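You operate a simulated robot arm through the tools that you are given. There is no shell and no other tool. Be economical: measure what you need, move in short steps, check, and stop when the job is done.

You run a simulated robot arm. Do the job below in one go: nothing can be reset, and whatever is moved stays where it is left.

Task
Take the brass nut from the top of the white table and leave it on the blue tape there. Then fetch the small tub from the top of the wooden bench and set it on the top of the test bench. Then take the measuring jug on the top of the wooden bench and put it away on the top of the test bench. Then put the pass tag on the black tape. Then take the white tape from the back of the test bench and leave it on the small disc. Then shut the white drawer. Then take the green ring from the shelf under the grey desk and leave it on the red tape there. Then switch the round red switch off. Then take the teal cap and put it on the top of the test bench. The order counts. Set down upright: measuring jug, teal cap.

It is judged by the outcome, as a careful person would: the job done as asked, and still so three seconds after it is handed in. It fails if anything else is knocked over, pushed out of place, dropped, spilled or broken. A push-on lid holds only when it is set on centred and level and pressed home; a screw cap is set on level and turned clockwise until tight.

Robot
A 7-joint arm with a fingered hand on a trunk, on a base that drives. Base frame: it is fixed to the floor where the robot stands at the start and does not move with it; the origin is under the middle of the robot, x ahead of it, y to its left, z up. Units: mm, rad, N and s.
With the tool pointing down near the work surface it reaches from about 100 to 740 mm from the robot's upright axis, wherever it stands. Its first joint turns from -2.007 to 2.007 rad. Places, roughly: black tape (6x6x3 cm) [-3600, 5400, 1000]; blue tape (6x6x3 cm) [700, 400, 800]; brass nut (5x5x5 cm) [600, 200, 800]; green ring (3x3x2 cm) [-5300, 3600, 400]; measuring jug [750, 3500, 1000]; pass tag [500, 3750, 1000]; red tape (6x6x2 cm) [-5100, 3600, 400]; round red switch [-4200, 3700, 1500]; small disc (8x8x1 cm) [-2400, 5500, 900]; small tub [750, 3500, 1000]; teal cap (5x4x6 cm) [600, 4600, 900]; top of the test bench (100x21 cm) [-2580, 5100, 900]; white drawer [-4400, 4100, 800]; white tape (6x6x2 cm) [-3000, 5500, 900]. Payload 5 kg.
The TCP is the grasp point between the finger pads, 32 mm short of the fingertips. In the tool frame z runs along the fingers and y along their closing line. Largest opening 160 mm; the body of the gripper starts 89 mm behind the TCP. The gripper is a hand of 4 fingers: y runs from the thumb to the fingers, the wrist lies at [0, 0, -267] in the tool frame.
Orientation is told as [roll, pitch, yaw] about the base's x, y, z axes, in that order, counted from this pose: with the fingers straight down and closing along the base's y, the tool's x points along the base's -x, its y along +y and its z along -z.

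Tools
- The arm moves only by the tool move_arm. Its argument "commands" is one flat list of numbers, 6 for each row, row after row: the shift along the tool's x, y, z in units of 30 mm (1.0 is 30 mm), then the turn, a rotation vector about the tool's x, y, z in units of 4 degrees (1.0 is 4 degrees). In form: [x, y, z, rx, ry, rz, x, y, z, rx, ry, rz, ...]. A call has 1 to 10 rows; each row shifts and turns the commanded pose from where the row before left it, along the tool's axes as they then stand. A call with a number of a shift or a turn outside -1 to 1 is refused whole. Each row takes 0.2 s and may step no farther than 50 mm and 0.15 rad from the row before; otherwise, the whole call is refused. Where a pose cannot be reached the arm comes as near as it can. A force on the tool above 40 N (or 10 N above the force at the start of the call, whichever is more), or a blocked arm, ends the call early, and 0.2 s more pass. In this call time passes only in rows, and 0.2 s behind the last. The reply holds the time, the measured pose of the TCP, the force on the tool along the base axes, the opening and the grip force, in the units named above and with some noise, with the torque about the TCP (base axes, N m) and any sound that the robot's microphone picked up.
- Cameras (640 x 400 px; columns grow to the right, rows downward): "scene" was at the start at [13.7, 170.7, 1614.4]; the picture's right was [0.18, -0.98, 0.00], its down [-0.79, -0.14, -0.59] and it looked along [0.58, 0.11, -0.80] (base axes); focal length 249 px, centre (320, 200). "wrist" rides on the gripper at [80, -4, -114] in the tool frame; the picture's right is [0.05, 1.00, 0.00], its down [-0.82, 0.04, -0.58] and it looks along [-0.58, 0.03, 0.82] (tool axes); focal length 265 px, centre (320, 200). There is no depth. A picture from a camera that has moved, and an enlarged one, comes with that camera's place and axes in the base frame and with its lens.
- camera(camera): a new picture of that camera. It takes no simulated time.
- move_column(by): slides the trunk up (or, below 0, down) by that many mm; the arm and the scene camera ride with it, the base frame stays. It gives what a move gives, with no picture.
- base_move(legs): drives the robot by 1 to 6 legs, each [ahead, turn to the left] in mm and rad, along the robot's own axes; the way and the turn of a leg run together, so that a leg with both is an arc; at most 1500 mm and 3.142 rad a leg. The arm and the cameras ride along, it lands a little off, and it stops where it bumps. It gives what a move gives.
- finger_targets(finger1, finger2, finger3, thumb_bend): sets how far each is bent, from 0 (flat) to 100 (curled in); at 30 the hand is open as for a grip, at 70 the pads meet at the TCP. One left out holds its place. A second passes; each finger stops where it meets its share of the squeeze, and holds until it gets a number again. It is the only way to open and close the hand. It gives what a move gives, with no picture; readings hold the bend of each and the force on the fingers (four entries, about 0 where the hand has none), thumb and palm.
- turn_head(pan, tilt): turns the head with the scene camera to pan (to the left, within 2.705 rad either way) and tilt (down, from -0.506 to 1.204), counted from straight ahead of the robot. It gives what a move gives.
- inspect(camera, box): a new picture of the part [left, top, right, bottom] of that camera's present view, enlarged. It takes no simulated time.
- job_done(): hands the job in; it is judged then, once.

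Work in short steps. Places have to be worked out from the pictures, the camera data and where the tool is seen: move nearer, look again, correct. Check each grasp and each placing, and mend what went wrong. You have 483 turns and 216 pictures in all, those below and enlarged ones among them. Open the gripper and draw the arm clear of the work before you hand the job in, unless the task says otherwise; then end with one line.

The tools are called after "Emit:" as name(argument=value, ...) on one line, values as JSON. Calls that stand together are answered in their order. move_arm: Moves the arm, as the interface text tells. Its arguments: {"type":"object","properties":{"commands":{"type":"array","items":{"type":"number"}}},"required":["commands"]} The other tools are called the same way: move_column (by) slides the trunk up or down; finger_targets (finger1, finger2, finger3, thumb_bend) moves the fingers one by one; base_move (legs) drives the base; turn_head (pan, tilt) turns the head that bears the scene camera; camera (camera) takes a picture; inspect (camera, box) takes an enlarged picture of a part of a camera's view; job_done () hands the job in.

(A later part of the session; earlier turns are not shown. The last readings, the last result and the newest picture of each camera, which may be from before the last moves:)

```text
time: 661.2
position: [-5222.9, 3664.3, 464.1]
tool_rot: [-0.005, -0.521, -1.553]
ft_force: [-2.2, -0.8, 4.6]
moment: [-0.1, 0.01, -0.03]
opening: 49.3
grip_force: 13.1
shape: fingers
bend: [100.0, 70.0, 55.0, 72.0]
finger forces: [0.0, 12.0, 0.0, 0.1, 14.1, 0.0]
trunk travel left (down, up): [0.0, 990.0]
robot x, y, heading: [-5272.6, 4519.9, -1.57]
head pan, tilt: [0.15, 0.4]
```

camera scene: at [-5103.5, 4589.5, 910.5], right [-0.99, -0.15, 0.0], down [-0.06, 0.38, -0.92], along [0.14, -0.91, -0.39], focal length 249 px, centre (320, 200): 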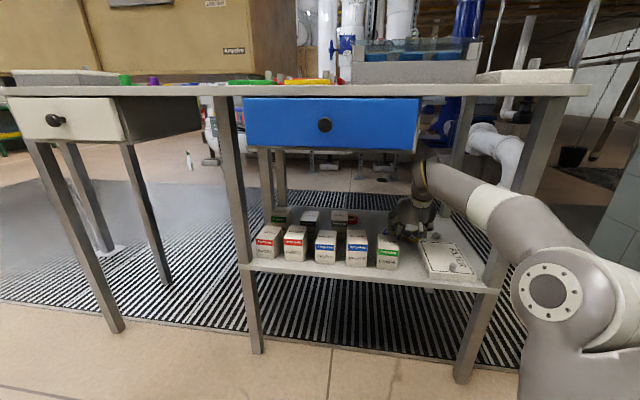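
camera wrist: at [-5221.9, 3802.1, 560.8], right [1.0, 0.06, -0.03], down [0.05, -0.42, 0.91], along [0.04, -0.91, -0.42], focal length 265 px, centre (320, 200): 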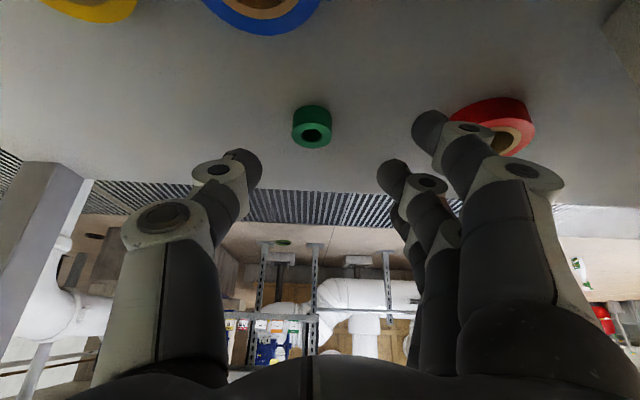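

Gripped (12–14 N). Lift and look.

Emit:
move_arm(commands=[-0.25, 0, -0.43, 0, 0, 0, -0.25, 0, -0.43, 0, 0, 0, -0.16, 0, -0.28, 0, 0, 0])

Emit:
camera(camera="wrist")

```text
time: 662.0
position: [-5223.0, 3664.6, 500.8]
tool_rot: [-0.005, -0.52, -1.553]
ft_force: [0.0, 0.4, -0.1]
moment: [-0.02, -0.02, -0.01]
opening: 49.0
grip_force: 11.0
shape: fingers
bend: [100.0, 68.0, 55.0, 73.0]
finger forces: [0.0, 11.4, 0.0, 0.1, 10.9, 0.0]
trunk travel left (down, up): [0.0, 990.0]
robot x, y, heading: [-5274.4, 4521.3, -1.566]
head pan, tilt: [0.15, 0.4]
```

```text
20 pictures are left
camera wrist: at [-5228.1, 3789.9, 559.3], right [1.0, 0.06, -0.03], down [0.05, -0.42, 0.91], along [0.04, -0.91, -0.42], focal length 265 px, centre (320, 200)
```

wrist: 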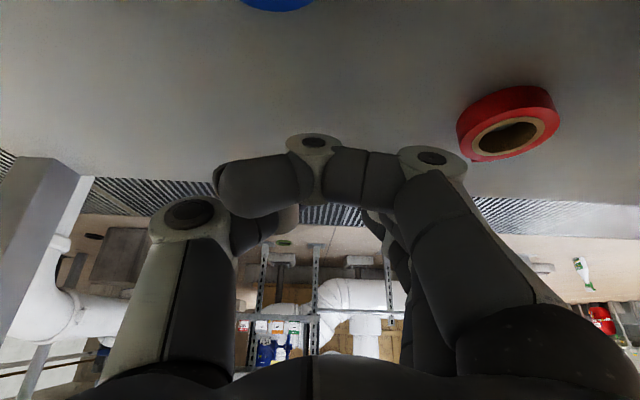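

The ring is held (11 N). Red tape centre ≈[-5091,3655]. I'll carry the ring sideways at this height toward it, watching forces.

Emit:
move_arm(commands=[0.05, 0.7, 0.1, 0, 0, 0, 0.05, 0.7, 0.1, 0, 0, 0, 0.05, 0.7, 0, 0, 0, 0, 0.05, 0.7, 0, 0, 0, 0])

Emit:
move_arm(commands=[0.05, 0.7, 0, 0, 0, 0, 0.05, 0.6, 0, 0, 0, 0])

Emit:
camera(camera="wrist")

Emit:
inspect(camera="scene", box=[250, 80, 450, 280])

```text
time: 663.0
position: [-5139.3, 3668.3, 491.7]
tool_rot: [-0.002, -0.52, -1.556]
ft_force: [-0.5, 0.5, 0.1]
moment: [-0.02, -0.06, 0.0]
opening: 49.0
grip_force: 11.1
shape: fingers
bend: [100.0, 68.0, 55.0, 73.0]
finger forces: [0.0, 11.1, 0.1, 0.0, 10.9, 0.0]
trunk travel left (down, up): [0.0, 990.0]
robot x, y, heading: [-5275.1, 4518.1, -1.568]
head pan, tilt: [0.15, 0.4]
```

```text
time: 663.6
position: [-5102.5, 3672.8, 488.4]
tool_rot: [-0.004, -0.52, -1.554]
ft_force: [-0.9, 0.2, -0.9]
moment: [-0.02, -0.03, 0.01]
opening: 49.2
grip_force: 11.1
shape: fingers
bend: [100.0, 68.0, 55.0, 73.0]
finger forces: [0.0, 11.0, 0.0, 0.0, 10.9, 0.0]
trunk travel left (down, up): [0.0, 990.0]
robot x, y, heading: [-5276.2, 4517.0, -1.568]
head pan, tilt: [0.15, 0.4]
```

```text
19 pictures are left
camera wrist: at [-5106.8, 3798.1, 548.0], right [1.0, 0.06, -0.03], down [0.05, -0.42, 0.91], along [0.04, -0.91, -0.42], focal length 265 px, centre (320, 200)
```

wrist: 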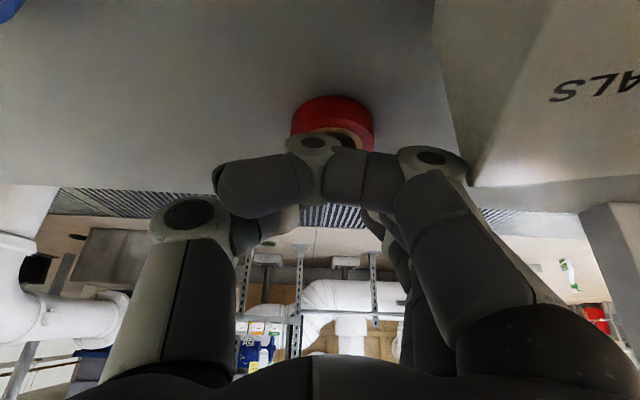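

```text
2.00 times, centred on (350, 180) of scene
camera zoom: at [-5103.1, 4487.4, 910.4], right [-0.99, -0.15, 0.0], down [-0.06, 0.38, -0.92], along [0.14, -0.91, -0.39], focal length 499 px, centre (260, 240)
```

zoom: 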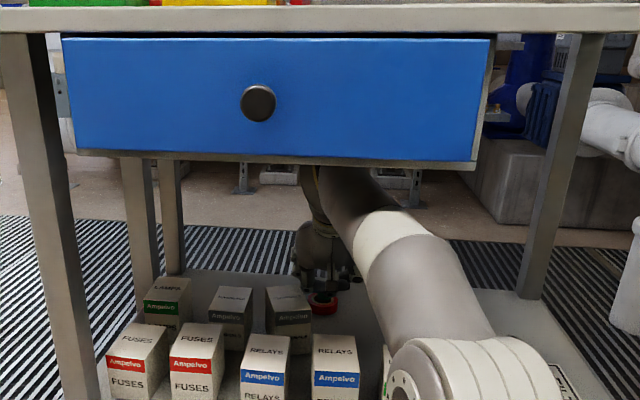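

The ring is almost above the tape ([-5093,3658]). Fine shift, then lower to contact.

Emit:
move_arm(commands=[0.12, 0.18, -0.07, 0, 0, 0, 0.05, 0, 0.09, 0, 0, 0])

Emit:
move_arm(commands=[0.05, 0, 0.09, 0, 0, 0])

Emit:
move_arm(commands=[0.05, 0, 0.09, 0, 0, 0])

```text
time: 664.2
position: [-5094.9, 3675.9, 485.3]
tool_rot: [-0.005, -0.52, -1.555]
ft_force: [-0.1, -0.2, 0.4]
moment: [0.01, 0.0, 0.0]
opening: 49.2
grip_force: 11.1
shape: fingers
bend: [100.0, 68.0, 55.0, 73.0]
finger forces: [0.5, 11.1, 0.1, 0.0, 10.8, 0.0]
trunk travel left (down, up): [0.0, 990.0]
robot x, y, heading: [-5272.7, 4517.7, -1.567]
head pan, tilt: [0.15, 0.4]
```

```text
time: 664.6
position: [-5094.5, 3675.2, 483.8]
tool_rot: [-0.006, -0.522, -1.552]
ft_force: [-0.2, 0.0, 2.0]
moment: [0.0, -0.06, 0.0]
opening: 49.1
grip_force: 11.9
shape: fingers
bend: [100.0, 68.0, 55.0, 73.0]
finger forces: [0.5, 11.5, 0.0, 0.0, 11.2, 0.1]
trunk travel left (down, up): [0.0, 990.0]
robot x, y, heading: [-5274.8, 4519.9, -1.569]
head pan, tilt: [0.15, 0.4]
```

```text
time: 665.0
position: [-5095.0, 3673.9, 483.5]
tool_rot: [-0.005, -0.522, -1.553]
ft_force: [-1.0, -2.0, 6.7]
moment: [-0.12, -0.1, -0.03]
opening: 49.3
grip_force: 13.4
shape: fingers
bend: [100.0, 68.0, 55.0, 73.0]
finger forces: [0.7, 13.2, 0.0, 0.0, 12.1, 0.1]
trunk travel left (down, up): [0.0, 990.0]
robot x, y, heading: [-5272.5, 4514.3, -1.567]
head pan, tilt: [0.15, 0.4]
```

Contact at the expected height, located at the ring. Release gently, then rise.

Emit:
finger_targets(finger2=62, thumb_bend=67)

Emit:
finger_targets(finger2=55, thumb_bend=58)

Emit:
move_arm(commands=[-0.2, 0, -0.3, 0, 0, 0, -0.2, 0, -0.3, 0, 0, 0])

Emit:
camera(camera="wrist")

```text
time: 666.0
position: [-5093.8, 3674.3, 482.4]
tool_rot: [-0.005, -0.522, -1.553]
ft_force: [0.5, -0.1, -0.1]
moment: [0.01, -0.04, 0.03]
opening: 51.8
grip_force: 0.0
shape: fingers
bend: [100.0, 62.0, 55.0, 67.0]
finger forces: [0.0, 0.1, 0.1, 0.0, 0.0, 0.0]
trunk travel left (down, up): [0.0, 990.0]
robot x, y, heading: [-5273.1, 4517.8, -1.57]
head pan, tilt: [0.15, 0.4]
```

```text
time: 667.0
position: [-5094.9, 3675.2, 481.3]
tool_rot: [-0.004, -0.52, -1.554]
ft_force: [-0.1, -0.4, -0.4]
moment: [0.0, 0.01, -0.03]
opening: 57.1
grip_force: 0.0
shape: fingers
bend: [100.0, 55.0, 55.0, 57.0]
finger forces: [0.0, 0.0, 0.1, 0.0, 0.0, 0.0]
trunk travel left (down, up): [0.0, 990.0]
robot x, y, heading: [-5272.9, 4515.0, -1.567]
head pan, tilt: [0.15, 0.4]
```

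```text
time: 667.6
position: [-5093.0, 3676.1, 500.4]
tool_rot: [-0.004, -0.521, -1.555]
ft_force: [0.2, 0.0, -0.4]
moment: [0.0, -0.02, 0.0]
opening: 57.2
grip_force: 0.1
shape: fingers
bend: [100.0, 55.0, 55.0, 57.0]
finger forces: [0.0, 0.0, 0.0, 0.1, 0.0, 0.0]
trunk travel left (down, up): [0.0, 990.0]
robot x, y, heading: [-5273.2, 4516.8, -1.568]
head pan, tilt: [0.15, 0.4]
```

```text
17 pictures are left
camera wrist: at [-5098.4, 3801.2, 560.9], right [1.0, 0.06, -0.03], down [0.05, -0.42, 0.91], along [0.04, -0.91, -0.42], focal length 265 px, centre (320, 200)
```

wrist: 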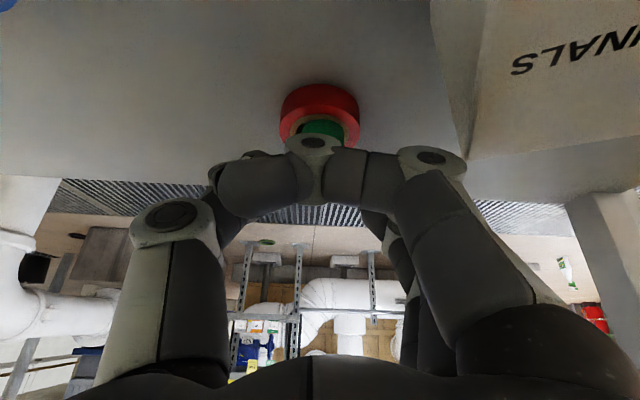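

The ring is sitting on the red tape. I'll retrace my path out: sideways to the clear lane, then back, up, and out.

Emit:
move_arm(commands=[0, -0.9, 0, 0, 0, 0, 0, -0.9, 0, 0, 0, 0, 0, -0.9, 0, 0, 0, 0, 0, -0.9, 0, 0, 0, 0, 0, -0.9, 0, 0, 0, 0, 0, -0.9, 0, 0, 0, 0, 0, -0.9, 0, 0, 0, 0])

Emit:
base_move(legs=[[-145, 0]])

Emit:
move_arm(commands=[-0.25, 0, -0.43, 0, 0, 0, -0.25, 0, -0.43, 0, 0, 0])

Emit:
move_column(by=39)

Emit:
base_move(legs=[[-400, 0]])

```text
time: 669.2
position: [-5282.7, 3671.7, 502.7]
tool_rot: [-0.004, -0.52, -1.554]
ft_force: [0.2, 1.1, 0.5]
moment: [0.0, 0.04, -0.02]
opening: 57.3
grip_force: 0.1
shape: fingers
bend: [100.0, 55.0, 55.0, 57.0]
finger forces: [0.1, 0.0, 0.0, 0.1, 0.0, 0.0]
trunk travel left (down, up): [0.0, 990.0]
robot x, y, heading: [-5272.6, 4518.5, -1.565]
head pan, tilt: [0.15, 0.4]
```

```text
time: 670.6
position: [-5284.1, 3817.2, 501.8]
tool_rot: [-0.005, -0.52, -1.555]
ft_force: [0.3, 0.4, 0.0]
moment: [0.0, 0.0, 0.02]
opening: 57.6
grip_force: 0.0
shape: fingers
bend: [100.0, 55.0, 55.0, 57.0]
finger forces: [0.0, 0.0, 0.0, 0.1, 0.1, 0.0]
trunk travel left (down, up): [0.0, 990.0]
robot x, y, heading: [-5274.2, 4664.1, -1.566]
head pan, tilt: [0.15, 0.4]
```

```text
time: 671.2
position: [-5284.3, 3816.0, 533.8]
tool_rot: [-0.005, -0.52, -1.555]
ft_force: [-0.2, 0.0, -0.1]
moment: [0.02, 0.0, -0.02]
opening: 57.5
grip_force: 0.1
shape: fingers
bend: [100.0, 55.0, 55.0, 57.0]
finger forces: [0.1, 0.0, 0.1, 0.1, 0.0, 0.0]
trunk travel left (down, up): [0.0, 990.0]
robot x, y, heading: [-5277.3, 4663.8, -1.564]
head pan, tilt: [0.15, 0.4]
```

```text
time: 672.0
position: [-5285.2, 3816.6, 573.9]
tool_rot: [-0.006, -0.523, -1.556]
ft_force: [-0.1, 0.3, 0.3]
moment: [-0.02, 0.0, 0.0]
opening: 57.4
grip_force: 0.1
shape: fingers
bend: [100.0, 55.0, 55.0, 57.0]
finger forces: [0.0, 0.0, 0.0, 0.0, 0.1, 0.0]
trunk travel left (down, up): [-39.0, 951.0]
robot x, y, heading: [-5275.7, 4663.5, -1.568]
head pan, tilt: [0.15, 0.4]
```

```text
time: 674.5
position: [-5271.1, 4217.1, 573.6]
tool_rot: [-0.005, -0.519, -1.53]
ft_force: [0.1, 0.2, 0.1]
moment: [0.01, 0.0, -0.04]
opening: 57.6
grip_force: 0.0
shape: fingers
bend: [100.0, 55.0, 55.0, 57.0]
finger forces: [0.1, 0.0, 0.0, 0.0, 0.0, 0.0]
trunk travel left (down, up): [-39.0, 951.0]
robot x, y, heading: [-5281.7, 5062.9, -1.541]
head pan, tilt: [0.15, 0.4]
```

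Out safely. Next the red isolator switch: triangulated at [-4203,3670,1469], knob ≈45 mm, ON up and OFF at upper left. I'll raise the trunk, retract the arm, and drive in front of it.

Emit:
move_column(by=740)

Emit:
move_arm(commands=[0.867, 0, -0.498, 0, 0, 0, 0.867, 0, -0.498, 0, 0, 0, 0.867, 0, -0.498, 0, 0, 0, 0.867, 0, -0.498, 0, 0, 0, 0.867, 0, -0.498, 0, 0, 0, 0.867, 0, -0.498, 0, 0, 0, 0.867, 0, -0.498, 0, 0, 0, 0.867, 0, -0.498, 0, 0, 0, 0.867, 0, -0.498, 0, 0, 0, 0.867, 0, -0.498, 0, 0, 0])

Emit:
base_move(legs=[[320, -0.03], [0, 1.571], [1070, 0], [0, -1.571]])

```text
refused: 740 is not a number from -400 to 400
```

```text
time: 676.7
position: [-5281.5, 4513.6, 571.9]
tool_rot: [-0.004, -0.521, -1.532]
ft_force: [-0.8, -1.6, 0.1]
moment: [-0.02, -0.02, 0.01]
opening: 57.1
grip_force: 0.0
shape: fingers
bend: [100.0, 55.0, 55.0, 57.0]
finger forces: [0.1, 0.0, 0.0, 0.0, 0.1, 0.0]
trunk travel left (down, up): [-39.0, 951.0]
robot x, y, heading: [-5279.3, 5064.7, -1.545]
head pan, tilt: [0.15, 0.4]
```

```text
time: 691.6
position: [-4234.8, 4201.6, 573.5]
tool_rot: [-0.004, -0.52, -1.549]
ft_force: [0.4, 0.0, 0.5]
moment: [-0.01, 0.01, 0.03]
opening: 57.3
grip_force: 0.1
shape: fingers
bend: [100.0, 55.0, 55.0, 57.0]
finger forces: [0.0, 0.0, 0.0, 0.0, 0.0, 0.0]
trunk travel left (down, up): [-39.0, 951.0]
robot x, y, heading: [-4225.2, 4749.1, -1.563]
head pan, tilt: [0.15, 0.4]
```

Emit:
move_column(by=400)

Emit:
move_column(by=380)

Emit:
move_arm(commands=[0, 0, 0, 0, -1, 0, 0, 0, 0, 0, -1, 0, 0, 0, 0, 0, -1, 0, 0, 0, 0, 0, -1, 0, 0, 0, 0, 0, -1, 0, 0, 0, 0, 0, -1, 0, 0, 0, 0, 0, -1, 0, 0, 0, 0, 0, -1, 0, 0, 0, 0, 0, -1, 0, 0, 0, 0, 0, -1, 0])

Emit:
finger_targets(finger1=50, finger2=50, finger3=50, thumb_bend=50)

```text
time: 695.4
position: [-4235.8, 4201.9, 971.9]
tool_rot: [-0.006, -0.521, -1.549]
ft_force: [0.3, -0.5, 0.1]
moment: [0.02, 0.02, -0.01]
opening: 57.1
grip_force: 0.0
shape: fingers
bend: [100.0, 55.0, 55.0, 57.0]
finger forces: [0.0, 0.1, 0.1, 0.0, 0.1, 0.1]
trunk travel left (down, up): [-439.0, 551.0]
robot x, y, heading: [-4227.9, 4752.4, -1.564]
head pan, tilt: [0.15, 0.4]
```

```text
time: 699.1
position: [-4234.8, 4201.2, 1353.0]
tool_rot: [-0.005, -0.519, -1.551]
ft_force: [0.1, -0.5, 0.5]
moment: [0.0, -0.01, 0.02]
opening: 57.4
grip_force: 0.1
shape: fingers
bend: [100.0, 55.0, 55.0, 57.0]
finger forces: [0.1, 0.0, 0.0, 0.0, 0.1, 0.0]
trunk travel left (down, up): [-819.0, 171.0]
robot x, y, heading: [-4223.3, 4753.2, -1.557]
head pan, tilt: [0.15, 0.4]
```

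```text
time: 701.3
position: [-4242.7, 4166.4, 1325.9]
tool_rot: [-0.031, -1.086, -1.545]
ft_force: [-0.1, 0.0, -0.6]
moment: [0.02, 0.02, -0.01]
opening: 57.4
grip_force: 0.0
shape: fingers
bend: [100.0, 55.0, 55.0, 57.0]
finger forces: [0.1, 0.0, 0.0, 0.0, 0.0, 0.0]
out of reach, approached as far as the arm can: row 4, 5, 6, 7, 9, 10
trunk travel left (down, up): [-819.0, 171.0]
robot x, y, heading: [-4224.8, 4751.5, -1.561]
head pan, tilt: [0.15, 0.4]
```

```text
time: 702.3
position: [-4241.8, 4167.2, 1326.8]
tool_rot: [-0.03, -1.085, -1.545]
ft_force: [0.4, 0.0, 0.5]
moment: [-0.02, 0.0, -0.03]
opening: 90.3
grip_force: 0.0
shape: fingers
bend: [50.0, 50.0, 50.0, 50.0]
finger forces: [0.0, 0.0, 0.0, 0.0, 0.0, 0.0]
trunk travel left (down, up): [-819.0, 171.0]
robot x, y, heading: [-4225.2, 4755.8, -1.562]
head pan, tilt: [0.15, 0.4]
```

Emit:
move_arm(commands=[-0.884, 0, -0.467, 0, 0, 0, -0.884, 0, -0.467, 0, 0, 0, -0.884, 0, -0.467, 0, 0, 0, -0.884, 0, -0.467, 0, 0, 0, -0.6, 0, -0.3, 0, 0, 0, -0.467, 0, 0.884, 0, 0, 0, -0.467, 0, 0.884, 0, 0, 0])

Emit:
move_arm(commands=[0, 0, 0, 0, -1, 0, 0, 0, 0, 0, -1, 0, 0, 0, 0, 0, -1, 0, 0, 0, 0, 0, -1, 0, 0, 0, 0, 0, -1, 0, 0, 0, 0, 0, -1, 0])

```text
time: 703.9
position: [-4232.5, 4076.8, 1449.8]
tool_rot: [-0.029, -1.085, -1.544]
ft_force: [0.1, 0.0, 0.0]
moment: [0.02, -0.01, -0.01]
opening: 90.6
grip_force: 0.1
shape: fingers
bend: [50.0, 50.0, 50.0, 50.0]
finger forces: [0.1, 0.1, 0.0, 0.0, 0.0, 0.0]
out of reach, approached as far as the arm can: row 1, 2, 3
trunk travel left (down, up): [-819.0, 171.0]
robot x, y, heading: [-4229.6, 4753.8, -1.558]
head pan, tilt: [0.15, 0.4]
```

```text
time: 705.3
position: [-4230.7, 4078.0, 1451.5]
tool_rot: [-0.207, -1.504, -1.366]
ft_force: [0.7, 0.2, 0.0]
moment: [-0.01, 0.0, 0.0]
opening: 90.4
grip_force: 0.0
shape: fingers
bend: [50.0, 50.0, 50.0, 50.0]
finger forces: [0.1, 0.0, 0.1, 0.0, 0.0, 0.0]
trunk travel left (down, up): [-819.0, 171.0]
robot x, y, heading: [-4225.6, 4752.2, -1.567]
head pan, tilt: [0.15, 0.4]
```

Hand is now horizontal. Look through the wrist camera.

Emit:
camera(camera="wrist")

```text
16 pictures are left
camera wrist: at [-4235.7, 4197.7, 1379.1], right [1.0, 0.0, -0.07], down [0.05, 0.52, 0.85], along [0.04, -0.85, 0.52], focal length 265 px, centre (320, 200)
```

wrist: 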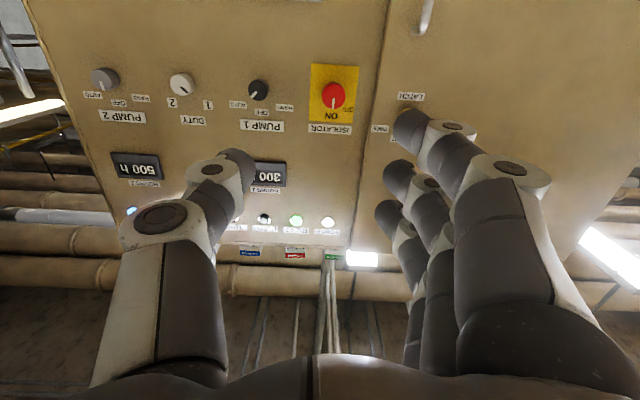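

The knob is confirmed at [-4203,3670,1469.6], and the hand axis is nearly straight at it. I'll drive closer and align the hand's axis with the knob.

Emit:
base_move(legs=[[250, 0]])

Emit:
move_arm(commands=[-0.45, 0.45, 0, 0, 0, 0, -0.45, 0.45, 0, 0, 0, 0])

Emit:
camera(camera="wrist")

```text
time: 707.1
position: [-4229.4, 3822.7, 1451.0]
tool_rot: [-0.199, -1.501, -1.374]
ft_force: [0.2, -0.5, 0.5]
moment: [-0.02, -0.01, 0.02]
opening: 90.7
grip_force: 0.0
shape: fingers
bend: [50.0, 50.0, 50.0, 50.0]
finger forces: [0.1, 0.0, 0.0, 0.0, 0.0, 0.1]
trunk travel left (down, up): [-819.0, 171.0]
robot x, y, heading: [-4224.3, 4497.1, -1.561]
head pan, tilt: [0.15, 0.4]
```

```text
time: 707.7
position: [-4201.4, 3820.2, 1477.8]
tool_rot: [-0.193, -1.5, -1.38]
ft_force: [0.0, 0.4, -0.2]
moment: [0.0, 0.01, -0.04]
opening: 90.6
grip_force: 0.0
shape: fingers
bend: [50.0, 50.0, 50.0, 50.0]
finger forces: [0.1, 0.0, 0.0, 0.0, 0.1, 0.1]
trunk travel left (down, up): [-819.0, 171.0]
robot x, y, heading: [-4224.2, 4496.3, -1.561]
head pan, tilt: [0.15, 0.4]
```

```text
15 pictures are left
camera wrist: at [-4205.0, 3940.7, 1404.2], right [1.0, 0.0, -0.06], down [0.05, 0.52, 0.85], along [0.04, -0.85, 0.52], focal length 265 px, centre (320, 200)
```

wrist: 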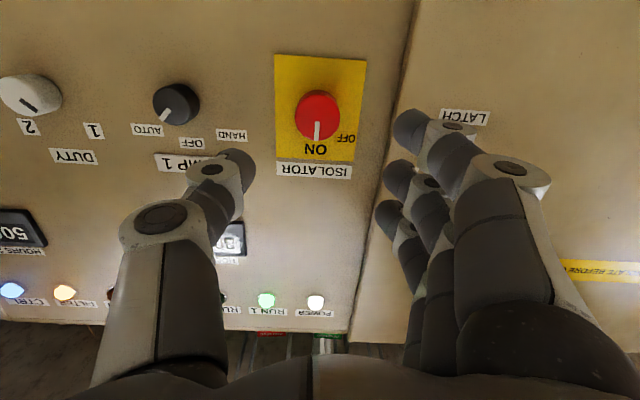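

Aligned with the knob axis. I'll advance to just around the knob.

Emit:
move_arm(commands=[0, 0, 1, 0, 0, 0, 0, 0, 1, 0, 0, 0, 0, 0, 0.9, 0, 0, 0])

Emit:
camera(camera="wrist")

```text
time: 708.5
position: [-4199.5, 3731.5, 1470.2]
tool_rot: [-0.195, -1.501, -1.378]
ft_force: [0.0, 0.3, -0.6]
moment: [0.0, -0.02, 0.0]
opening: 90.5
grip_force: 0.1
shape: fingers
bend: [50.0, 50.0, 50.0, 50.0]
finger forces: [0.1, 0.1, 0.0, 0.0, 0.0, 0.0]
trunk travel left (down, up): [-819.0, 171.0]
robot x, y, heading: [-4221.7, 4497.2, -1.566]
head pan, tilt: [0.15, 0.4]
```

```text
14 pictures are left
camera wrist: at [-4204.8, 3849.6, 1398.3], right [1.0, 0.0, -0.06], down [0.05, 0.52, 0.85], along [0.04, -0.85, 0.52], focal length 265 px, centre (320, 200)
```

wrist: 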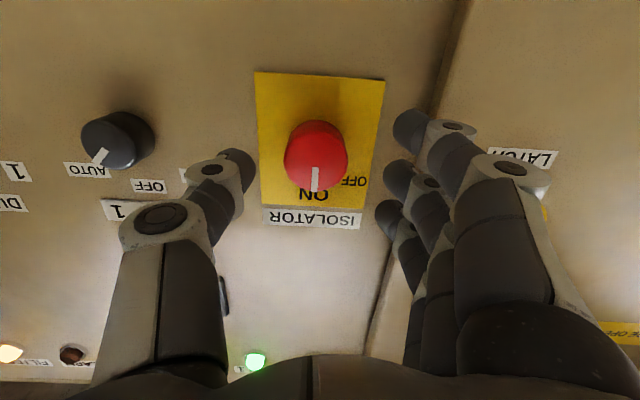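

Knob front ≈ y 3674. Advance 34 mm with a tiny correction, then close around it.

Emit:
move_arm(commands=[-0.08, -0.08, 0.6, 0, 0, 0, 0, 0, 0.55, 0, 0, 0])

Emit:
finger_targets(finger1=74, finger2=74, finger3=74, thumb_bend=74)

```text
time: 709.1
position: [-4205.3, 3699.4, 1471.6]
tool_rot: [-0.2, -1.501, -1.372]
ft_force: [0.0, 0.4, -0.2]
moment: [0.01, 0.0, 0.01]
opening: 90.5
grip_force: 0.0
shape: fingers
bend: [50.0, 50.0, 50.0, 50.0]
finger forces: [0.0, 0.1, 0.0, 0.1, 0.1, 0.1]
trunk travel left (down, up): [-819.0, 171.0]
robot x, y, heading: [-4220.9, 4496.8, -1.556]
head pan, tilt: [0.15, 0.4]
```

```text
time: 710.1
position: [-4207.1, 3698.0, 1472.1]
tool_rot: [-0.19, -1.5, -1.383]
ft_force: [-4.4, -7.9, 1.6]
moment: [-0.19, 0.01, 0.11]
opening: 33.0
grip_force: 18.2
shape: fingers
bend: [72.0, 60.0, 74.0, 66.0]
finger forces: [5.0, 10.9, 0.1, 0.0, 20.1, 0.0]
trunk travel left (down, up): [-819.0, 171.0]
robot x, y, heading: [-4224.0, 4493.3, -1.56]
head pan, tilt: [0.15, 0.4]
```

The knob is gripped (20 N). Rotate toward OFF (counter-clockwise as seen from the front).

Emit:
move_arm(commands=[0, 0, 0, 0, 0, -1, 0, 0, 0, 0, 0, -1, 0, 0, 0, 0, 0, -1, 0, 0, 0, 0, 0, -1, 0, 0, 0, 0, 0, -1, 0, 0, 0, 0, 0, -1])

Emit:
move_arm(commands=[0, 0, 0, 0, 0, -1, 0, 0, 0, 0, 0, -1, 0, 0, 0, 0, 0, -1, 0, 0, 0, 0, 0, -1, 0, 0, 0, 0, 0, -1, 0, 0, 0, 0, 0, -1, 0, 0, 0, 0, 0, -1])

Emit:
camera(camera="wrist")

```text
time: 711.5
position: [-4206.6, 3697.9, 1473.6]
tool_rot: [-1.415, -1.132, -0.142]
ft_force: [-5.3, -13.9, 13.5]
moment: [-0.35, -0.11, -0.05]
opening: 32.0
grip_force: 16.1
shape: fingers
bend: [73.0, 60.0, 74.0, 66.0]
finger forces: [2.6, 7.8, 1.1, 0.0, 20.8, 0.0]
trunk travel left (down, up): [-819.0, 171.0]
robot x, y, heading: [-4224.5, 4495.2, -1.564]
head pan, tilt: [0.15, 0.4]
```

```text
time: 713.1
position: [-4204.5, 3700.1, 1472.9]
tool_rot: [-1.487, -0.646, -0.053]
ft_force: [-2.2, -11.5, 16.9]
moment: [-0.47, 0.01, -0.13]
opening: 30.8
grip_force: 17.4
shape: fingers
bend: [73.0, 60.0, 74.0, 66.0]
finger forces: [1.9, 7.3, 2.2, 0.0, 23.0, 0.1]
trunk travel left (down, up): [-819.0, 171.0]
robot x, y, heading: [-4221.5, 4497.5, -1.56]
head pan, tilt: [0.15, 0.4]
```

```text
13 pictures are left
camera wrist: at [-4270.4, 3816.0, 1435.5], right [0.56, 0.05, -0.83], down [0.68, 0.54, 0.5], along [0.48, -0.84, 0.27], focal length 265 px, centre (320, 200)
```

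wrist: 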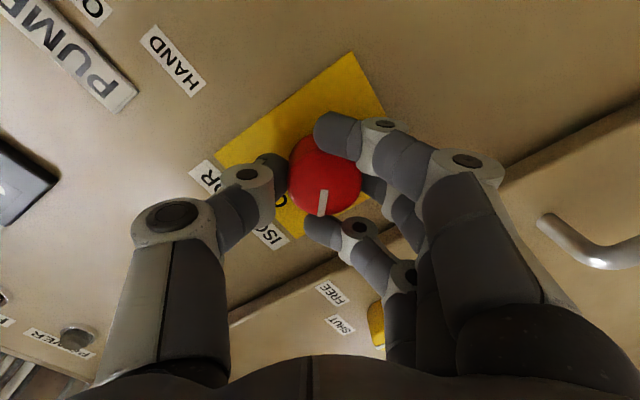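

The knob turned with the hand (pointer rotated ≈52°). I'll add a touch more to reach the stop, then release and check.

Emit:
move_arm(commands=[0, 0, 0, 0, 0, -1, 0, 0, 0, 0, 0, -1])

Emit:
finger_targets(finger1=50, finger2=50, finger3=50, thumb_bend=50)

Emit:
camera(camera="wrist")

```text
time: 713.7
position: [-4204.9, 3700.1, 1472.8]
tool_rot: [-1.494, -0.51, -0.039]
ft_force: [-1.4, -13.2, 18.2]
moment: [-0.47, 0.0, -0.11]
opening: 31.0
grip_force: 16.6
shape: fingers
bend: [73.0, 60.0, 74.0, 66.0]
finger forces: [2.0, 7.1, 2.2, 0.0, 23.3, 0.0]
trunk travel left (down, up): [-819.0, 171.0]
robot x, y, heading: [-4223.3, 4494.1, -1.56]
head pan, tilt: [0.15, 0.4]
```

```text
time: 714.7
position: [-4204.4, 3700.1, 1472.3]
tool_rot: [-1.493, -0.507, -0.04]
ft_force: [0.1, 0.2, 0.3]
moment: [-0.03, 0.01, 0.0]
opening: 90.7
grip_force: 0.1
shape: fingers
bend: [50.0, 50.0, 50.0, 50.0]
finger forces: [0.1, 0.0, 0.0, 0.1, 0.1, 0.0]
trunk travel left (down, up): [-819.0, 171.0]
robot x, y, heading: [-4223.8, 4495.7, -1.561]
head pan, tilt: [0.15, 0.4]
```

```text
12 pictures are left
camera wrist: at [-4275.4, 3816.6, 1444.3], right [0.44, 0.06, -0.89], down [0.73, 0.55, 0.4], along [0.52, -0.83, 0.2], focal length 265 px, centre (320, 200)
```

wrist: 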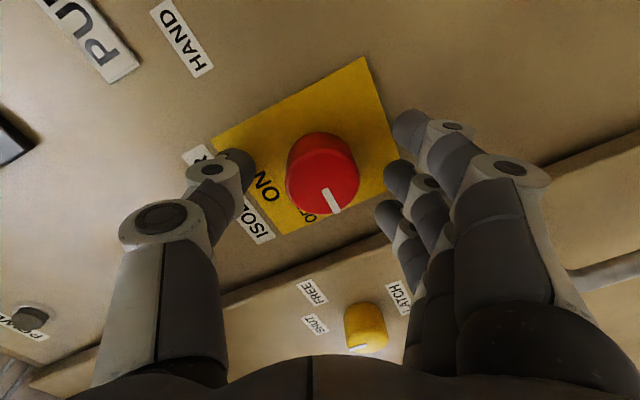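

After release the pointer snapped on to ≈80–90°, settling past the OFF mark direction into its detent. I'll withdraw straight back and check the panel from the head camera.

Emit:
move_arm(commands=[0, 0, -1, 0, 0, 0, 0, 0, -1, 0, 0, 0, 0, 0, -1, 0, 0, 0, 0, 0, -1, 0, 0, 0])

Emit:
base_move(legs=[[-300, 0]])

Emit:
turn_head(pan=0.0, tilt=0.2)

Emit:
inspect(camera="scene", box=[220, 100, 440, 300])

```text
time: 715.7
position: [-4206.8, 3823.4, 1481.3]
tool_rot: [-1.494, -0.507, -0.037]
ft_force: [-0.1, 0.5, 0.2]
moment: [0.01, -0.01, -0.02]
opening: 90.8
grip_force: 0.0
shape: fingers
bend: [50.0, 50.0, 50.0, 50.0]
finger forces: [0.1, 0.1, 0.0, 0.0, 0.1, 0.0]
trunk travel left (down, up): [-819.0, 171.0]
robot x, y, heading: [-4221.8, 4496.7, -1.561]
head pan, tilt: [0.15, 0.4]
```

```text
time: 717.8
position: [-4210.7, 4126.9, 1482.5]
tool_rot: [-1.493, -0.507, -0.042]
ft_force: [-0.8, 0.8, 0.7]
moment: [-0.01, -0.05, -0.01]
opening: 90.7
grip_force: 0.1
shape: fingers
bend: [50.0, 50.0, 50.0, 50.0]
finger forces: [0.0, 0.1, 0.1, 0.0, 0.0, 0.1]
trunk travel left (down, up): [-819.0, 171.0]
robot x, y, heading: [-4224.4, 4798.9, -1.565]
head pan, tilt: [0.15, 0.4]
```

```text
time: 718.5
position: [-4210.7, 4126.1, 1480.9]
tool_rot: [-1.493, -0.508, -0.041]
ft_force: [-0.5, 0.0, 0.3]
moment: [-0.01, 0.0, -0.05]
opening: 90.5
grip_force: 0.0
shape: fingers
bend: [50.0, 50.0, 50.0, 50.0]
finger forces: [0.0, 0.1, 0.1, 0.0, 0.0, 0.1]
trunk travel left (down, up): [-819.0, 171.0]
robot x, y, heading: [-4223.4, 4800.1, -1.564]
head pan, tilt: [0.0, 0.201]
```

```text
2.00 times, centred on (330, 200) of scene
camera zoom: at [-4066.6, 4768.8, 1747.9], right [-1.0, -0.01, 0.0], down [0.0, 0.2, -0.98], along [0.01, -0.98, -0.2], focal length 499 px, centre (300, 200)
```

zoom: 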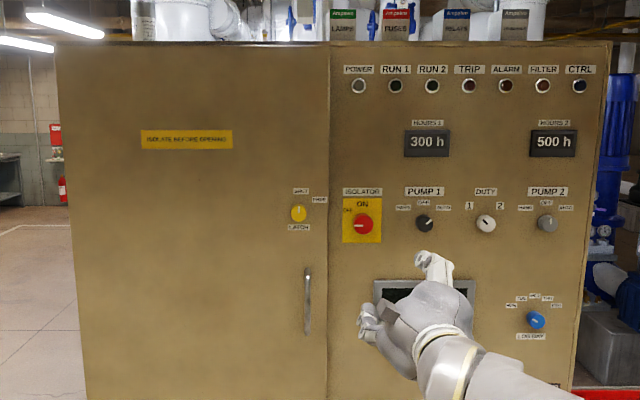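

The power lamps and displays are dark, so the isolator is off. Last: the teal cap. I'll first unwind the wrist and bring the hand back to vertical.

Emit:
move_arm(commands=[0, 0, 0, 0, 0, 1, 0, 0, 0, 0, 0, 1, 0, 0, 0, 0, 0, 1, 0, 0, 0, 0, 0, 1, 0, 0, 0, 0, 0, 1, 0, 0, 0, 0, 0, 1, 0, 0, 0, 0, 0, 1, 0, 0, 0, 0, 0, 1, 0, 0, 0, 0, 0, 1, 0, 0, 0, 0, 0, 1])

Emit:
move_arm(commands=[0, 0, 0, 0, 0, 1, 0, 0, 0, 0, 0, 1, 0, 0, 0, 0, 0, 1, 0, 0, 0, 0, 0, 1, 0, 0, 0, 0, 0, 1, 0.5, 0, 0, 0, 1, 0, 0.5, 0, 0, 0, 1, 0, 0.5, 0, 0, 0, 1, 0, 0.5, 0, 0, 0, 1, 0, 0.5, 0, 0, 0, 1, 0])

Emit:
move_arm(commands=[0.8, 0, -0.4, 0, 1, 0, 0.8, 0, -0.4, 0, 1, 0, 0.8, 0, -0.3, 0, 1, 0, 0.8, 0, -0.3, 0, 1, 0, 0.8, 0, -0.2, 0, 1, 0, 0.8, 0, -0.2, 0, 1, 0, 0.8, 0, 0, 0, 1, 0, 0.6, 0, 0.2, 0, 1, 0, 0.5, 0, 0.3, 0, 1, 0, 0.4, 0, 0.4, 0, 1, 0])

```text
time: 720.7
position: [-4210.0, 4124.6, 1482.1]
tool_rot: [-1.381, -1.202, -0.183]
ft_force: [0.4, 0.3, -0.4]
moment: [-0.02, 0.0, -0.01]
opening: 90.3
grip_force: 0.1
shape: fingers
bend: [50.0, 50.0, 50.0, 50.0]
finger forces: [0.0, 0.0, 0.0, 0.0, 0.1, 0.0]
trunk travel left (down, up): [-819.0, 171.0]
robot x, y, heading: [-4222.8, 4799.9, -1.567]
head pan, tilt: [0.0, 0.201]
```

```text
time: 722.9
position: [-4213.2, 4142.0, 1408.3]
tool_rot: [-0.034, -1.151, -1.547]
ft_force: [0.1, 0.3, 0.1]
moment: [0.02, -0.03, 0.03]
opening: 90.6
grip_force: 0.0
shape: fingers
bend: [50.0, 50.0, 50.0, 50.0]
finger forces: [0.0, 0.1, 0.0, 0.0, 0.0, 0.0]
trunk travel left (down, up): [-819.0, 171.0]
robot x, y, heading: [-4222.0, 4799.7, -1.563]
head pan, tilt: [0.0, 0.201]
```

```text
time: 725.1
position: [-4211.0, 4296.4, 1238.8]
tool_rot: [-0.016, -0.455, -1.567]
ft_force: [0.2, 0.3, 0.1]
moment: [0.01, -0.03, 0.03]
opening: 90.5
grip_force: 0.2
shape: fingers
bend: [50.0, 50.0, 50.0, 50.0]
finger forces: [0.0, 0.1, 0.0, 0.1, 0.0, 0.0]
out of reach, approached as far as the arm can: row 5, 6
trunk travel left (down, up): [-819.0, 171.0]
robot x, y, heading: [-4226.3, 4800.0, -1.564]
head pan, tilt: [0.0, 0.201]
```

Emit:
move_arm(commands=[0.2, 0, 0, 0, 1, 0, 0.2, 0, 0, 0, 1, 0, 0.2, 0, 0, 0, 1, 0, 0.2, 0, 0, 0, 1, 0, 0.2, 0, 0, 0, 1, 0, 0.2, 0, 0, 0, 1, 0, 0, 0, 0, 0, 0.5, 0])

Emit:
base_move(legs=[[0, 0.83], [950, 0], [0, 0.734], [1500, 0], [1500, 0]])

```text
time: 726.7
position: [-4211.0, 4329.4, 1231.0]
tool_rot: [-0.015, -0.001, -1.574]
ft_force: [1.1, 0.0, 1.4]
moment: [0.0, 0.03, 0.01]
opening: 90.7
grip_force: 0.0
shape: fingers
bend: [50.0, 50.0, 50.0, 50.0]
finger forces: [0.1, 0.1, 0.1, 0.0, 0.0, 0.0]
trunk travel left (down, up): [-819.0, 171.0]
robot x, y, heading: [-4223.5, 4798.4, -1.561]
head pan, tilt: [0.0, 0.201]
```

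```text
time: 749.9
position: [-48.5, 4111.2, 1231.1]
tool_rot: [-0.013, -0.001, -0.02]
ft_force: [-0.1, 0.5, 0.3]
moment: [0.0, 0.02, 0.0]
opening: 90.6
grip_force: 0.0
shape: fingers
bend: [50.0, 50.0, 50.0, 50.0]
finger forces: [0.1, 0.0, 0.0, 0.1, 0.1, 0.0]
trunk travel left (down, up): [-819.0, 171.0]
robot x, y, heading: [-517.0, 4108.1, -0.01]
head pan, tilt: [0.0, 0.201]
```

Emit:
base_move(legs=[[0, 1.581], [430, 0], [0, -1.571], [330, 0]])

Emit:
camera(camera="wrist")

```text
time: 762.0
position: [286.4, 4525.4, 1231.2]
tool_rot: [-0.013, -0.001, -0.042]
ft_force: [0.3, 0.2, -0.4]
moment: [0.0, 0.01, 0.0]
opening: 90.6
grip_force: 0.0
shape: fingers
bend: [50.0, 50.0, 50.0, 50.0]
finger forces: [0.1, 0.0, 0.1, 0.0, 0.0, 0.0]
trunk travel left (down, up): [-819.0, 171.0]
robot x, y, heading: [-184.5, 4533.9, -0.03]
head pan, tilt: [0.0, 0.201]
```

```text
10 pictures are left
camera wrist: at [206.8, 4526.6, 1344.8], right [-0.01, 1.0, -0.01], down [0.82, 0.02, 0.58], along [0.58, -0.01, -0.82], focal length 265 px, centre (320, 200)
```

wrist: 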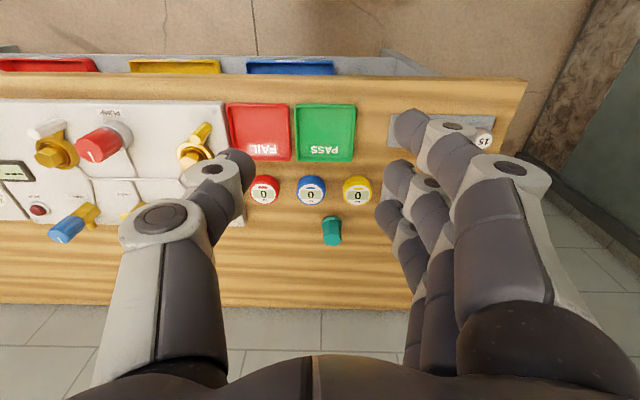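

The teal cap is at about [597,4547], behind the gauges. I'll move closer and go above it.

Emit:
base_move(legs=[[95, 0.03]])

Emit:
move_arm(commands=[-0.95, 0.05, 0.4, 0, 0, 0, -0.95, 0.05, 0.4, 0, 0, 0, -0.95, 0.05, 0.4, 0, 0, 0, -0.95, 0.05, 0.4, 0, 0, 0, -0.95, 0.05, 0.4, 0, 0, 0, -0.95, 0.05, 0.4, 0, 0, 0, -0.95, 0.05, 0.4, 0, 0, 0])

Emit:
camera(camera="wrist")

```text
time: 763.2
position: [381.0, 4537.3, 1231.7]
tool_rot: [-0.013, 0.0, -0.014]
ft_force: [1.2, 0.2, 1.1]
moment: [0.02, 0.07, -0.07]
opening: 90.8
grip_force: 0.0
shape: fingers
bend: [50.0, 50.0, 50.0, 50.0]
finger forces: [0.1, 0.0, 0.1, 0.1, 0.0, 0.1]
trunk travel left (down, up): [-819.0, 171.0]
robot x, y, heading: [-90.9, 4530.3, 0.001]
head pan, tilt: [0.0, 0.201]
```

```text
time: 764.8
position: [582.7, 4543.6, 1143.3]
tool_rot: [-0.015, -0.001, -0.015]
ft_force: [0.1, 0.6, -0.9]
moment: [0.02, 0.01, -0.02]
opening: 90.6
grip_force: 0.0
shape: fingers
bend: [50.0, 50.0, 50.0, 50.0]
finger forces: [0.1, 0.0, 0.0, 0.0, 0.0, 0.1]
trunk travel left (down, up): [-819.0, 171.0]
robot x, y, heading: [-87.4, 4529.8, -0.008]
head pan, tilt: [0.0, 0.201]
```

```text
9 pictures are left
camera wrist: at [502.2, 4541.9, 1255.8], right [-0.04, 1.0, -0.01], down [0.82, 0.04, 0.58], along [0.58, 0.01, -0.82], focal length 265 px, centre (320, 200)
```

wrist: 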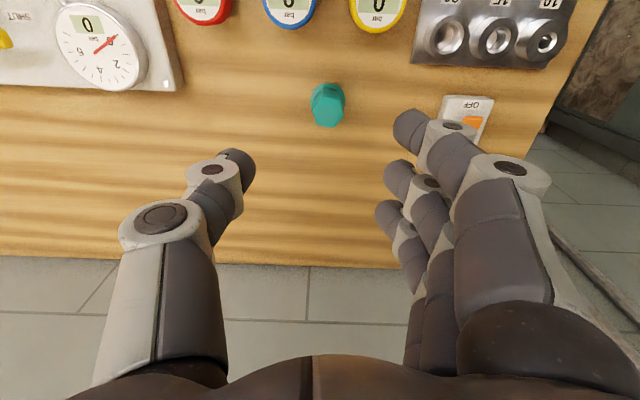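

Cap centre [596,4550]. Descend to grip mid-height (z≈930) and close.

Emit:
move_arm(commands=[-0.22, 0.11, 0.7, 0, 0, 0, -0.22, 0.11, 0.9, 0, 0, 0, 0, 0, 1, 0, 0, 0, 0, 0, 1, 0, 0, 0, 0, 0, 1, 0, 0, 0, 0, 0, 1, 0, 0, 0, 0, 0, 1, 0, 0, 0, 0, 0, 0.5, 0, 0, 0])

Emit:
finger_targets(finger1=72, finger2=72, finger3=72, thumb_bend=72)

Emit:
camera(camera="wrist")

```text
time: 766.6
position: [594.5, 4549.1, 934.4]
tool_rot: [-0.017, -0.003, -0.014]
ft_force: [-0.2, 0.3, 0.3]
moment: [-0.04, 0.0, 0.0]
opening: 90.7
grip_force: 0.1
shape: fingers
bend: [50.0, 50.0, 50.0, 50.0]
finger forces: [0.0, 0.1, 0.0, 0.1, 0.0, 0.1]
trunk travel left (down, up): [-819.0, 171.0]
robot x, y, heading: [-91.8, 4528.4, -0.002]
head pan, tilt: [0.0, 0.201]
```

```text
time: 767.6
position: [595.6, 4548.4, 934.1]
tool_rot: [-0.013, -0.002, -0.016]
ft_force: [0.2, 0.8, 0.1]
moment: [0.01, 0.03, -0.01]
opening: 29.4
grip_force: 16.9
shape: fingers
bend: [72.0, 61.0, 69.0, 66.0]
finger forces: [0.1, 9.9, 6.0, 0.0, 17.5, 0.0]
trunk travel left (down, up): [-819.0, 171.0]
robot x, y, heading: [-93.3, 4530.3, -0.002]
head pan, tilt: [0.0, 0.201]
```

```text
8 pictures are left
camera wrist: at [515.3, 4547.2, 1047.9], right [-0.04, 1.0, -0.01], down [0.81, 0.04, 0.58], along [0.58, 0.01, -0.82], focal length 265 px, centre (320, 200)
```

wrist: 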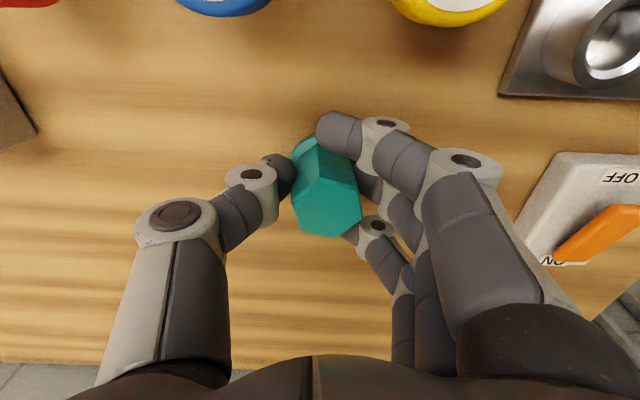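

Firm grip on the cap, upright. Lift high first.

Emit:
move_arm(commands=[0, 0, -0.5, 0, 0, 0, 0, 0, -1, 0, 0, 0, 0, 0, -1, 0, 0, 0, 0, 0, -1, 0, 0, 0, 0, 0, -1, 0, 0, 0, 0, 0, -1, 0, 0, 0, 0, 0, -1, 0, 0, 0, 0, 0, -1, 0, 0, 0])

Emit:
base_move(legs=[[-450, 0]])

```text
time: 769.4
position: [591.8, 4555.4, 1159.1]
tool_rot: [-0.014, -0.001, -0.014]
ft_force: [0.8, 0.1, 0.1]
moment: [0.01, 0.02, 0.0]
opening: 29.6
grip_force: 17.4
shape: fingers
bend: [72.0, 61.0, 69.0, 66.0]
finger forces: [0.1, 10.0, 6.5, 0.1, 17.4, 0.0]
trunk travel left (down, up): [-819.0, 171.0]
robot x, y, heading: [-91.6, 4532.7, -0.005]
head pan, tilt: [0.0, 0.201]
```

```text
time: 772.1
position: [141.1, 4559.6, 1159.0]
tool_rot: [-0.014, 0.0, -0.007]
ft_force: [0.1, -0.9, -0.6]
moment: [0.02, -0.02, 0.01]
opening: 29.5
grip_force: 16.8
shape: fingers
bend: [72.0, 61.0, 69.0, 66.0]
finger forces: [0.0, 10.0, 6.5, 0.0, 17.4, 0.0]
trunk travel left (down, up): [-819.0, 171.0]
robot x, y, heading: [-542.8, 4527.5, 0.01]
head pan, tilt: [0.0, 0.201]
```

Emit:
move_arm(commands=[1, 0, 0, 0, 0, 0, 1, 0, 0, 0, 0, 0, 1, 0, 0, 0, 0, 0, 1, 0, 0, 0, 0, 0, 1, 0, 0, 0, 0, 0, 1, 0, 0, 0, 0, 0])

Emit:
base_move(legs=[[0, -1.581], [400, 0], [0, -1.571], [1500, 0], [490, 0], [0, -1.571]])

Emit:
turn_head(pan=0.0, tilt=0.6)

Emit:
camera(camera="scene")

```text
time: 773.5
position: [-40.5, 4560.7, 1159.9]
tool_rot: [-0.013, -0.003, -0.004]
ft_force: [0.2, 0.2, -0.2]
moment: [-0.02, 0.0, -0.04]
opening: 29.4
grip_force: 16.8
shape: fingers
bend: [72.0, 61.0, 70.0, 66.0]
finger forces: [0.0, 10.0, 6.7, 0.0, 17.4, 0.0]
trunk travel left (down, up): [-819.0, 171.0]
robot x, y, heading: [-543.0, 4530.3, 0.008]
head pan, tilt: [0.0, 0.201]
```

```text
time: 796.8
position: [-2531.3, 4706.0, 1161.0]
tool_rot: [-0.014, 0.0, 1.592]
ft_force: [-0.2, -0.4, -0.3]
moment: [-0.02, 0.0, 0.0]
opening: 29.5
grip_force: 17.0
shape: fingers
bend: [72.0, 61.0, 70.0, 67.0]
finger forces: [0.1, 9.1, 7.2, 0.0, 16.7, 0.0]
trunk travel left (down, up): [-819.0, 171.0]
robot x, y, heading: [-2488.4, 4203.8, 1.6]
head pan, tilt: [0.0, 0.201]
```

```text
time: 797.6
position: [-2532.1, 4704.8, 1161.1]
tool_rot: [-0.014, -0.002, 1.592]
ft_force: [-0.4, 0.4, -1.0]
moment: [-0.01, -0.01, 0.0]
opening: 29.4
grip_force: 16.7
shape: fingers
bend: [72.0, 61.0, 70.0, 67.0]
finger forces: [0.0, 9.0, 7.2, 0.0, 16.7, 0.0]
trunk travel left (down, up): [-819.0, 171.0]
robot x, y, heading: [-2491.3, 4201.5, 1.602]
head pan, tilt: [0.0, 0.6]
```

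```text
7 pictures are left
camera scene: at [-2643.4, 4229.1, 1711.3], right [1.0, 0.03, 0.0], down [0.02, -0.56, -0.83], along [-0.03, 0.83, -0.56], focal length 249 px, centre (320, 200)
```

scene: 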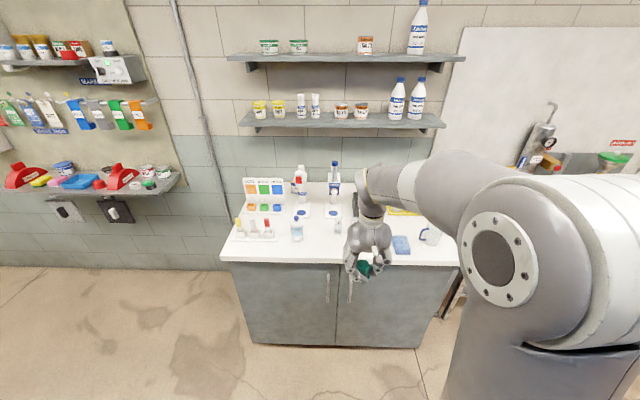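

I'll align, drive up to the bench, and move the cap over the free front spot at about [-2570,5030].

Emit:
base_move(legs=[[0, -0.031], [250, 0]])

Emit:
move_arm(commands=[-0.8, 0.6, 0, 0, 0, 0, -0.8, 0.6, 0, 0, 0, 0, -0.8, 0.6, 0, 0, 0, 0])

Emit:
camera(camera="wrist")

```text
time: 799.8
position: [-2518.2, 4952.8, 1160.5]
tool_rot: [-0.014, 0.0, 1.562]
ft_force: [0.6, 0.7, -0.8]
moment: [-0.03, 0.02, 0.0]
opening: 29.3
grip_force: 16.4
shape: fingers
bend: [72.0, 61.0, 70.0, 67.0]
finger forces: [0.0, 9.2, 7.3, 0.1, 16.7, 0.0]
trunk travel left (down, up): [-819.0, 171.0]
robot x, y, heading: [-2490.2, 4449.0, 1.571]
head pan, tilt: [0.0, 0.6]
```

```text
time: 800.6
position: [-2571.7, 5026.9, 1159.2]
tool_rot: [-0.013, 0.001, 1.563]
ft_force: [-0.2, 0.8, 0.0]
moment: [-0.02, 0.0, 0.01]
opening: 28.9
grip_force: 16.8
shape: fingers
bend: [72.0, 61.0, 70.0, 67.0]
finger forces: [0.0, 9.1, 7.4, 0.0, 16.6, 0.0]
trunk travel left (down, up): [-819.0, 171.0]
robot x, y, heading: [-2491.0, 4450.3, 1.574]
head pan, tilt: [0.0, 0.6]
```

```text
6 pictures are left
camera wrist: at [-2570.6, 4946.0, 1273.1], right [-1.0, -0.04, -0.01], down [-0.04, 0.82, 0.58], along [-0.01, 0.58, -0.82], focal length 265 px, centre (320, 200)
```

wrist: 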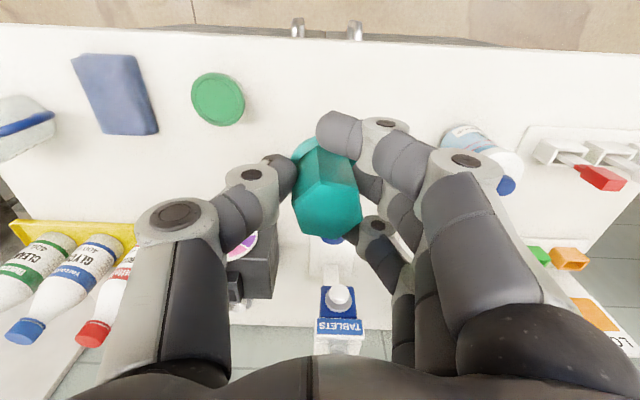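

Clear space below. Lower most of the way.

Emit:
move_arm(commands=[0, 0, 1, 0, 0, 0, 0, 0, 1, 0, 0, 0, 0, 0, 1, 0, 0, 0, 0, 0, 1, 0, 0, 0, 0, 0, 1, 0, 0, 0, 0, 0, 1, 0, 0, 0])

Emit:
move_arm(commands=[0, 0, 0.35, 0, 0, 0])

Emit:
move_arm(commands=[0, 0, 0.15, 0, 0, 0])

Emit:
move_arm(commands=[0, 0, 0.12, 0, 0, 0])

```text
time: 802.0
position: [-2569.9, 5024.7, 978.8]
tool_rot: [-0.015, -0.002, 1.56]
ft_force: [0.2, 0.5, 0.1]
moment: [-0.01, -0.03, 0.0]
opening: 29.3
grip_force: 16.9
shape: fingers
bend: [72.0, 61.0, 70.0, 67.0]
finger forces: [0.1, 9.0, 7.6, 0.1, 16.7, 0.0]
trunk travel left (down, up): [-819.0, 171.0]
robot x, y, heading: [-2484.0, 4448.1, 1.569]
head pan, tilt: [0.0, 0.6]
```

```text
time: 802.4
position: [-2567.4, 5023.9, 969.5]
tool_rot: [-0.014, -0.001, 1.562]
ft_force: [0.5, -0.4, -0.2]
moment: [-0.02, -0.01, -0.03]
opening: 29.3
grip_force: 16.7
shape: fingers
bend: [72.0, 61.0, 70.0, 67.0]
finger forces: [0.1, 9.1, 7.6, 0.0, 16.7, 0.0]
trunk travel left (down, up): [-819.0, 171.0]
robot x, y, heading: [-2483.8, 4447.2, 1.572]
head pan, tilt: [0.0, 0.6]
```

```text
time: 802.8
position: [-2569.0, 5024.9, 964.0]
tool_rot: [-0.013, -0.002, 1.563]
ft_force: [0.3, 0.0, -0.6]
moment: [0.01, 0.01, 0.01]
opening: 29.3
grip_force: 16.2
shape: fingers
bend: [72.0, 61.0, 70.0, 67.0]
finger forces: [0.0, 9.1, 7.7, 0.0, 16.7, 0.1]
trunk travel left (down, up): [-819.0, 171.0]
robot x, y, heading: [-2488.4, 4448.3, 1.57]
head pan, tilt: [0.0, 0.6]
```

```text
time: 803.2
position: [-2567.6, 5025.5, 959.4]
tool_rot: [-0.015, -0.001, 1.563]
ft_force: [0.3, -1.0, 0.1]
moment: [0.0, 0.02, -0.03]
opening: 29.4
grip_force: 16.2
shape: fingers
bend: [72.0, 61.0, 70.0, 67.0]
finger forces: [0.0, 9.2, 7.7, 0.1, 16.7, 0.1]
trunk travel left (down, up): [-819.0, 171.0]
robot x, y, heading: [-2484.8, 4450.6, 1.569]
head pan, tilt: [0.0, 0.6]
```

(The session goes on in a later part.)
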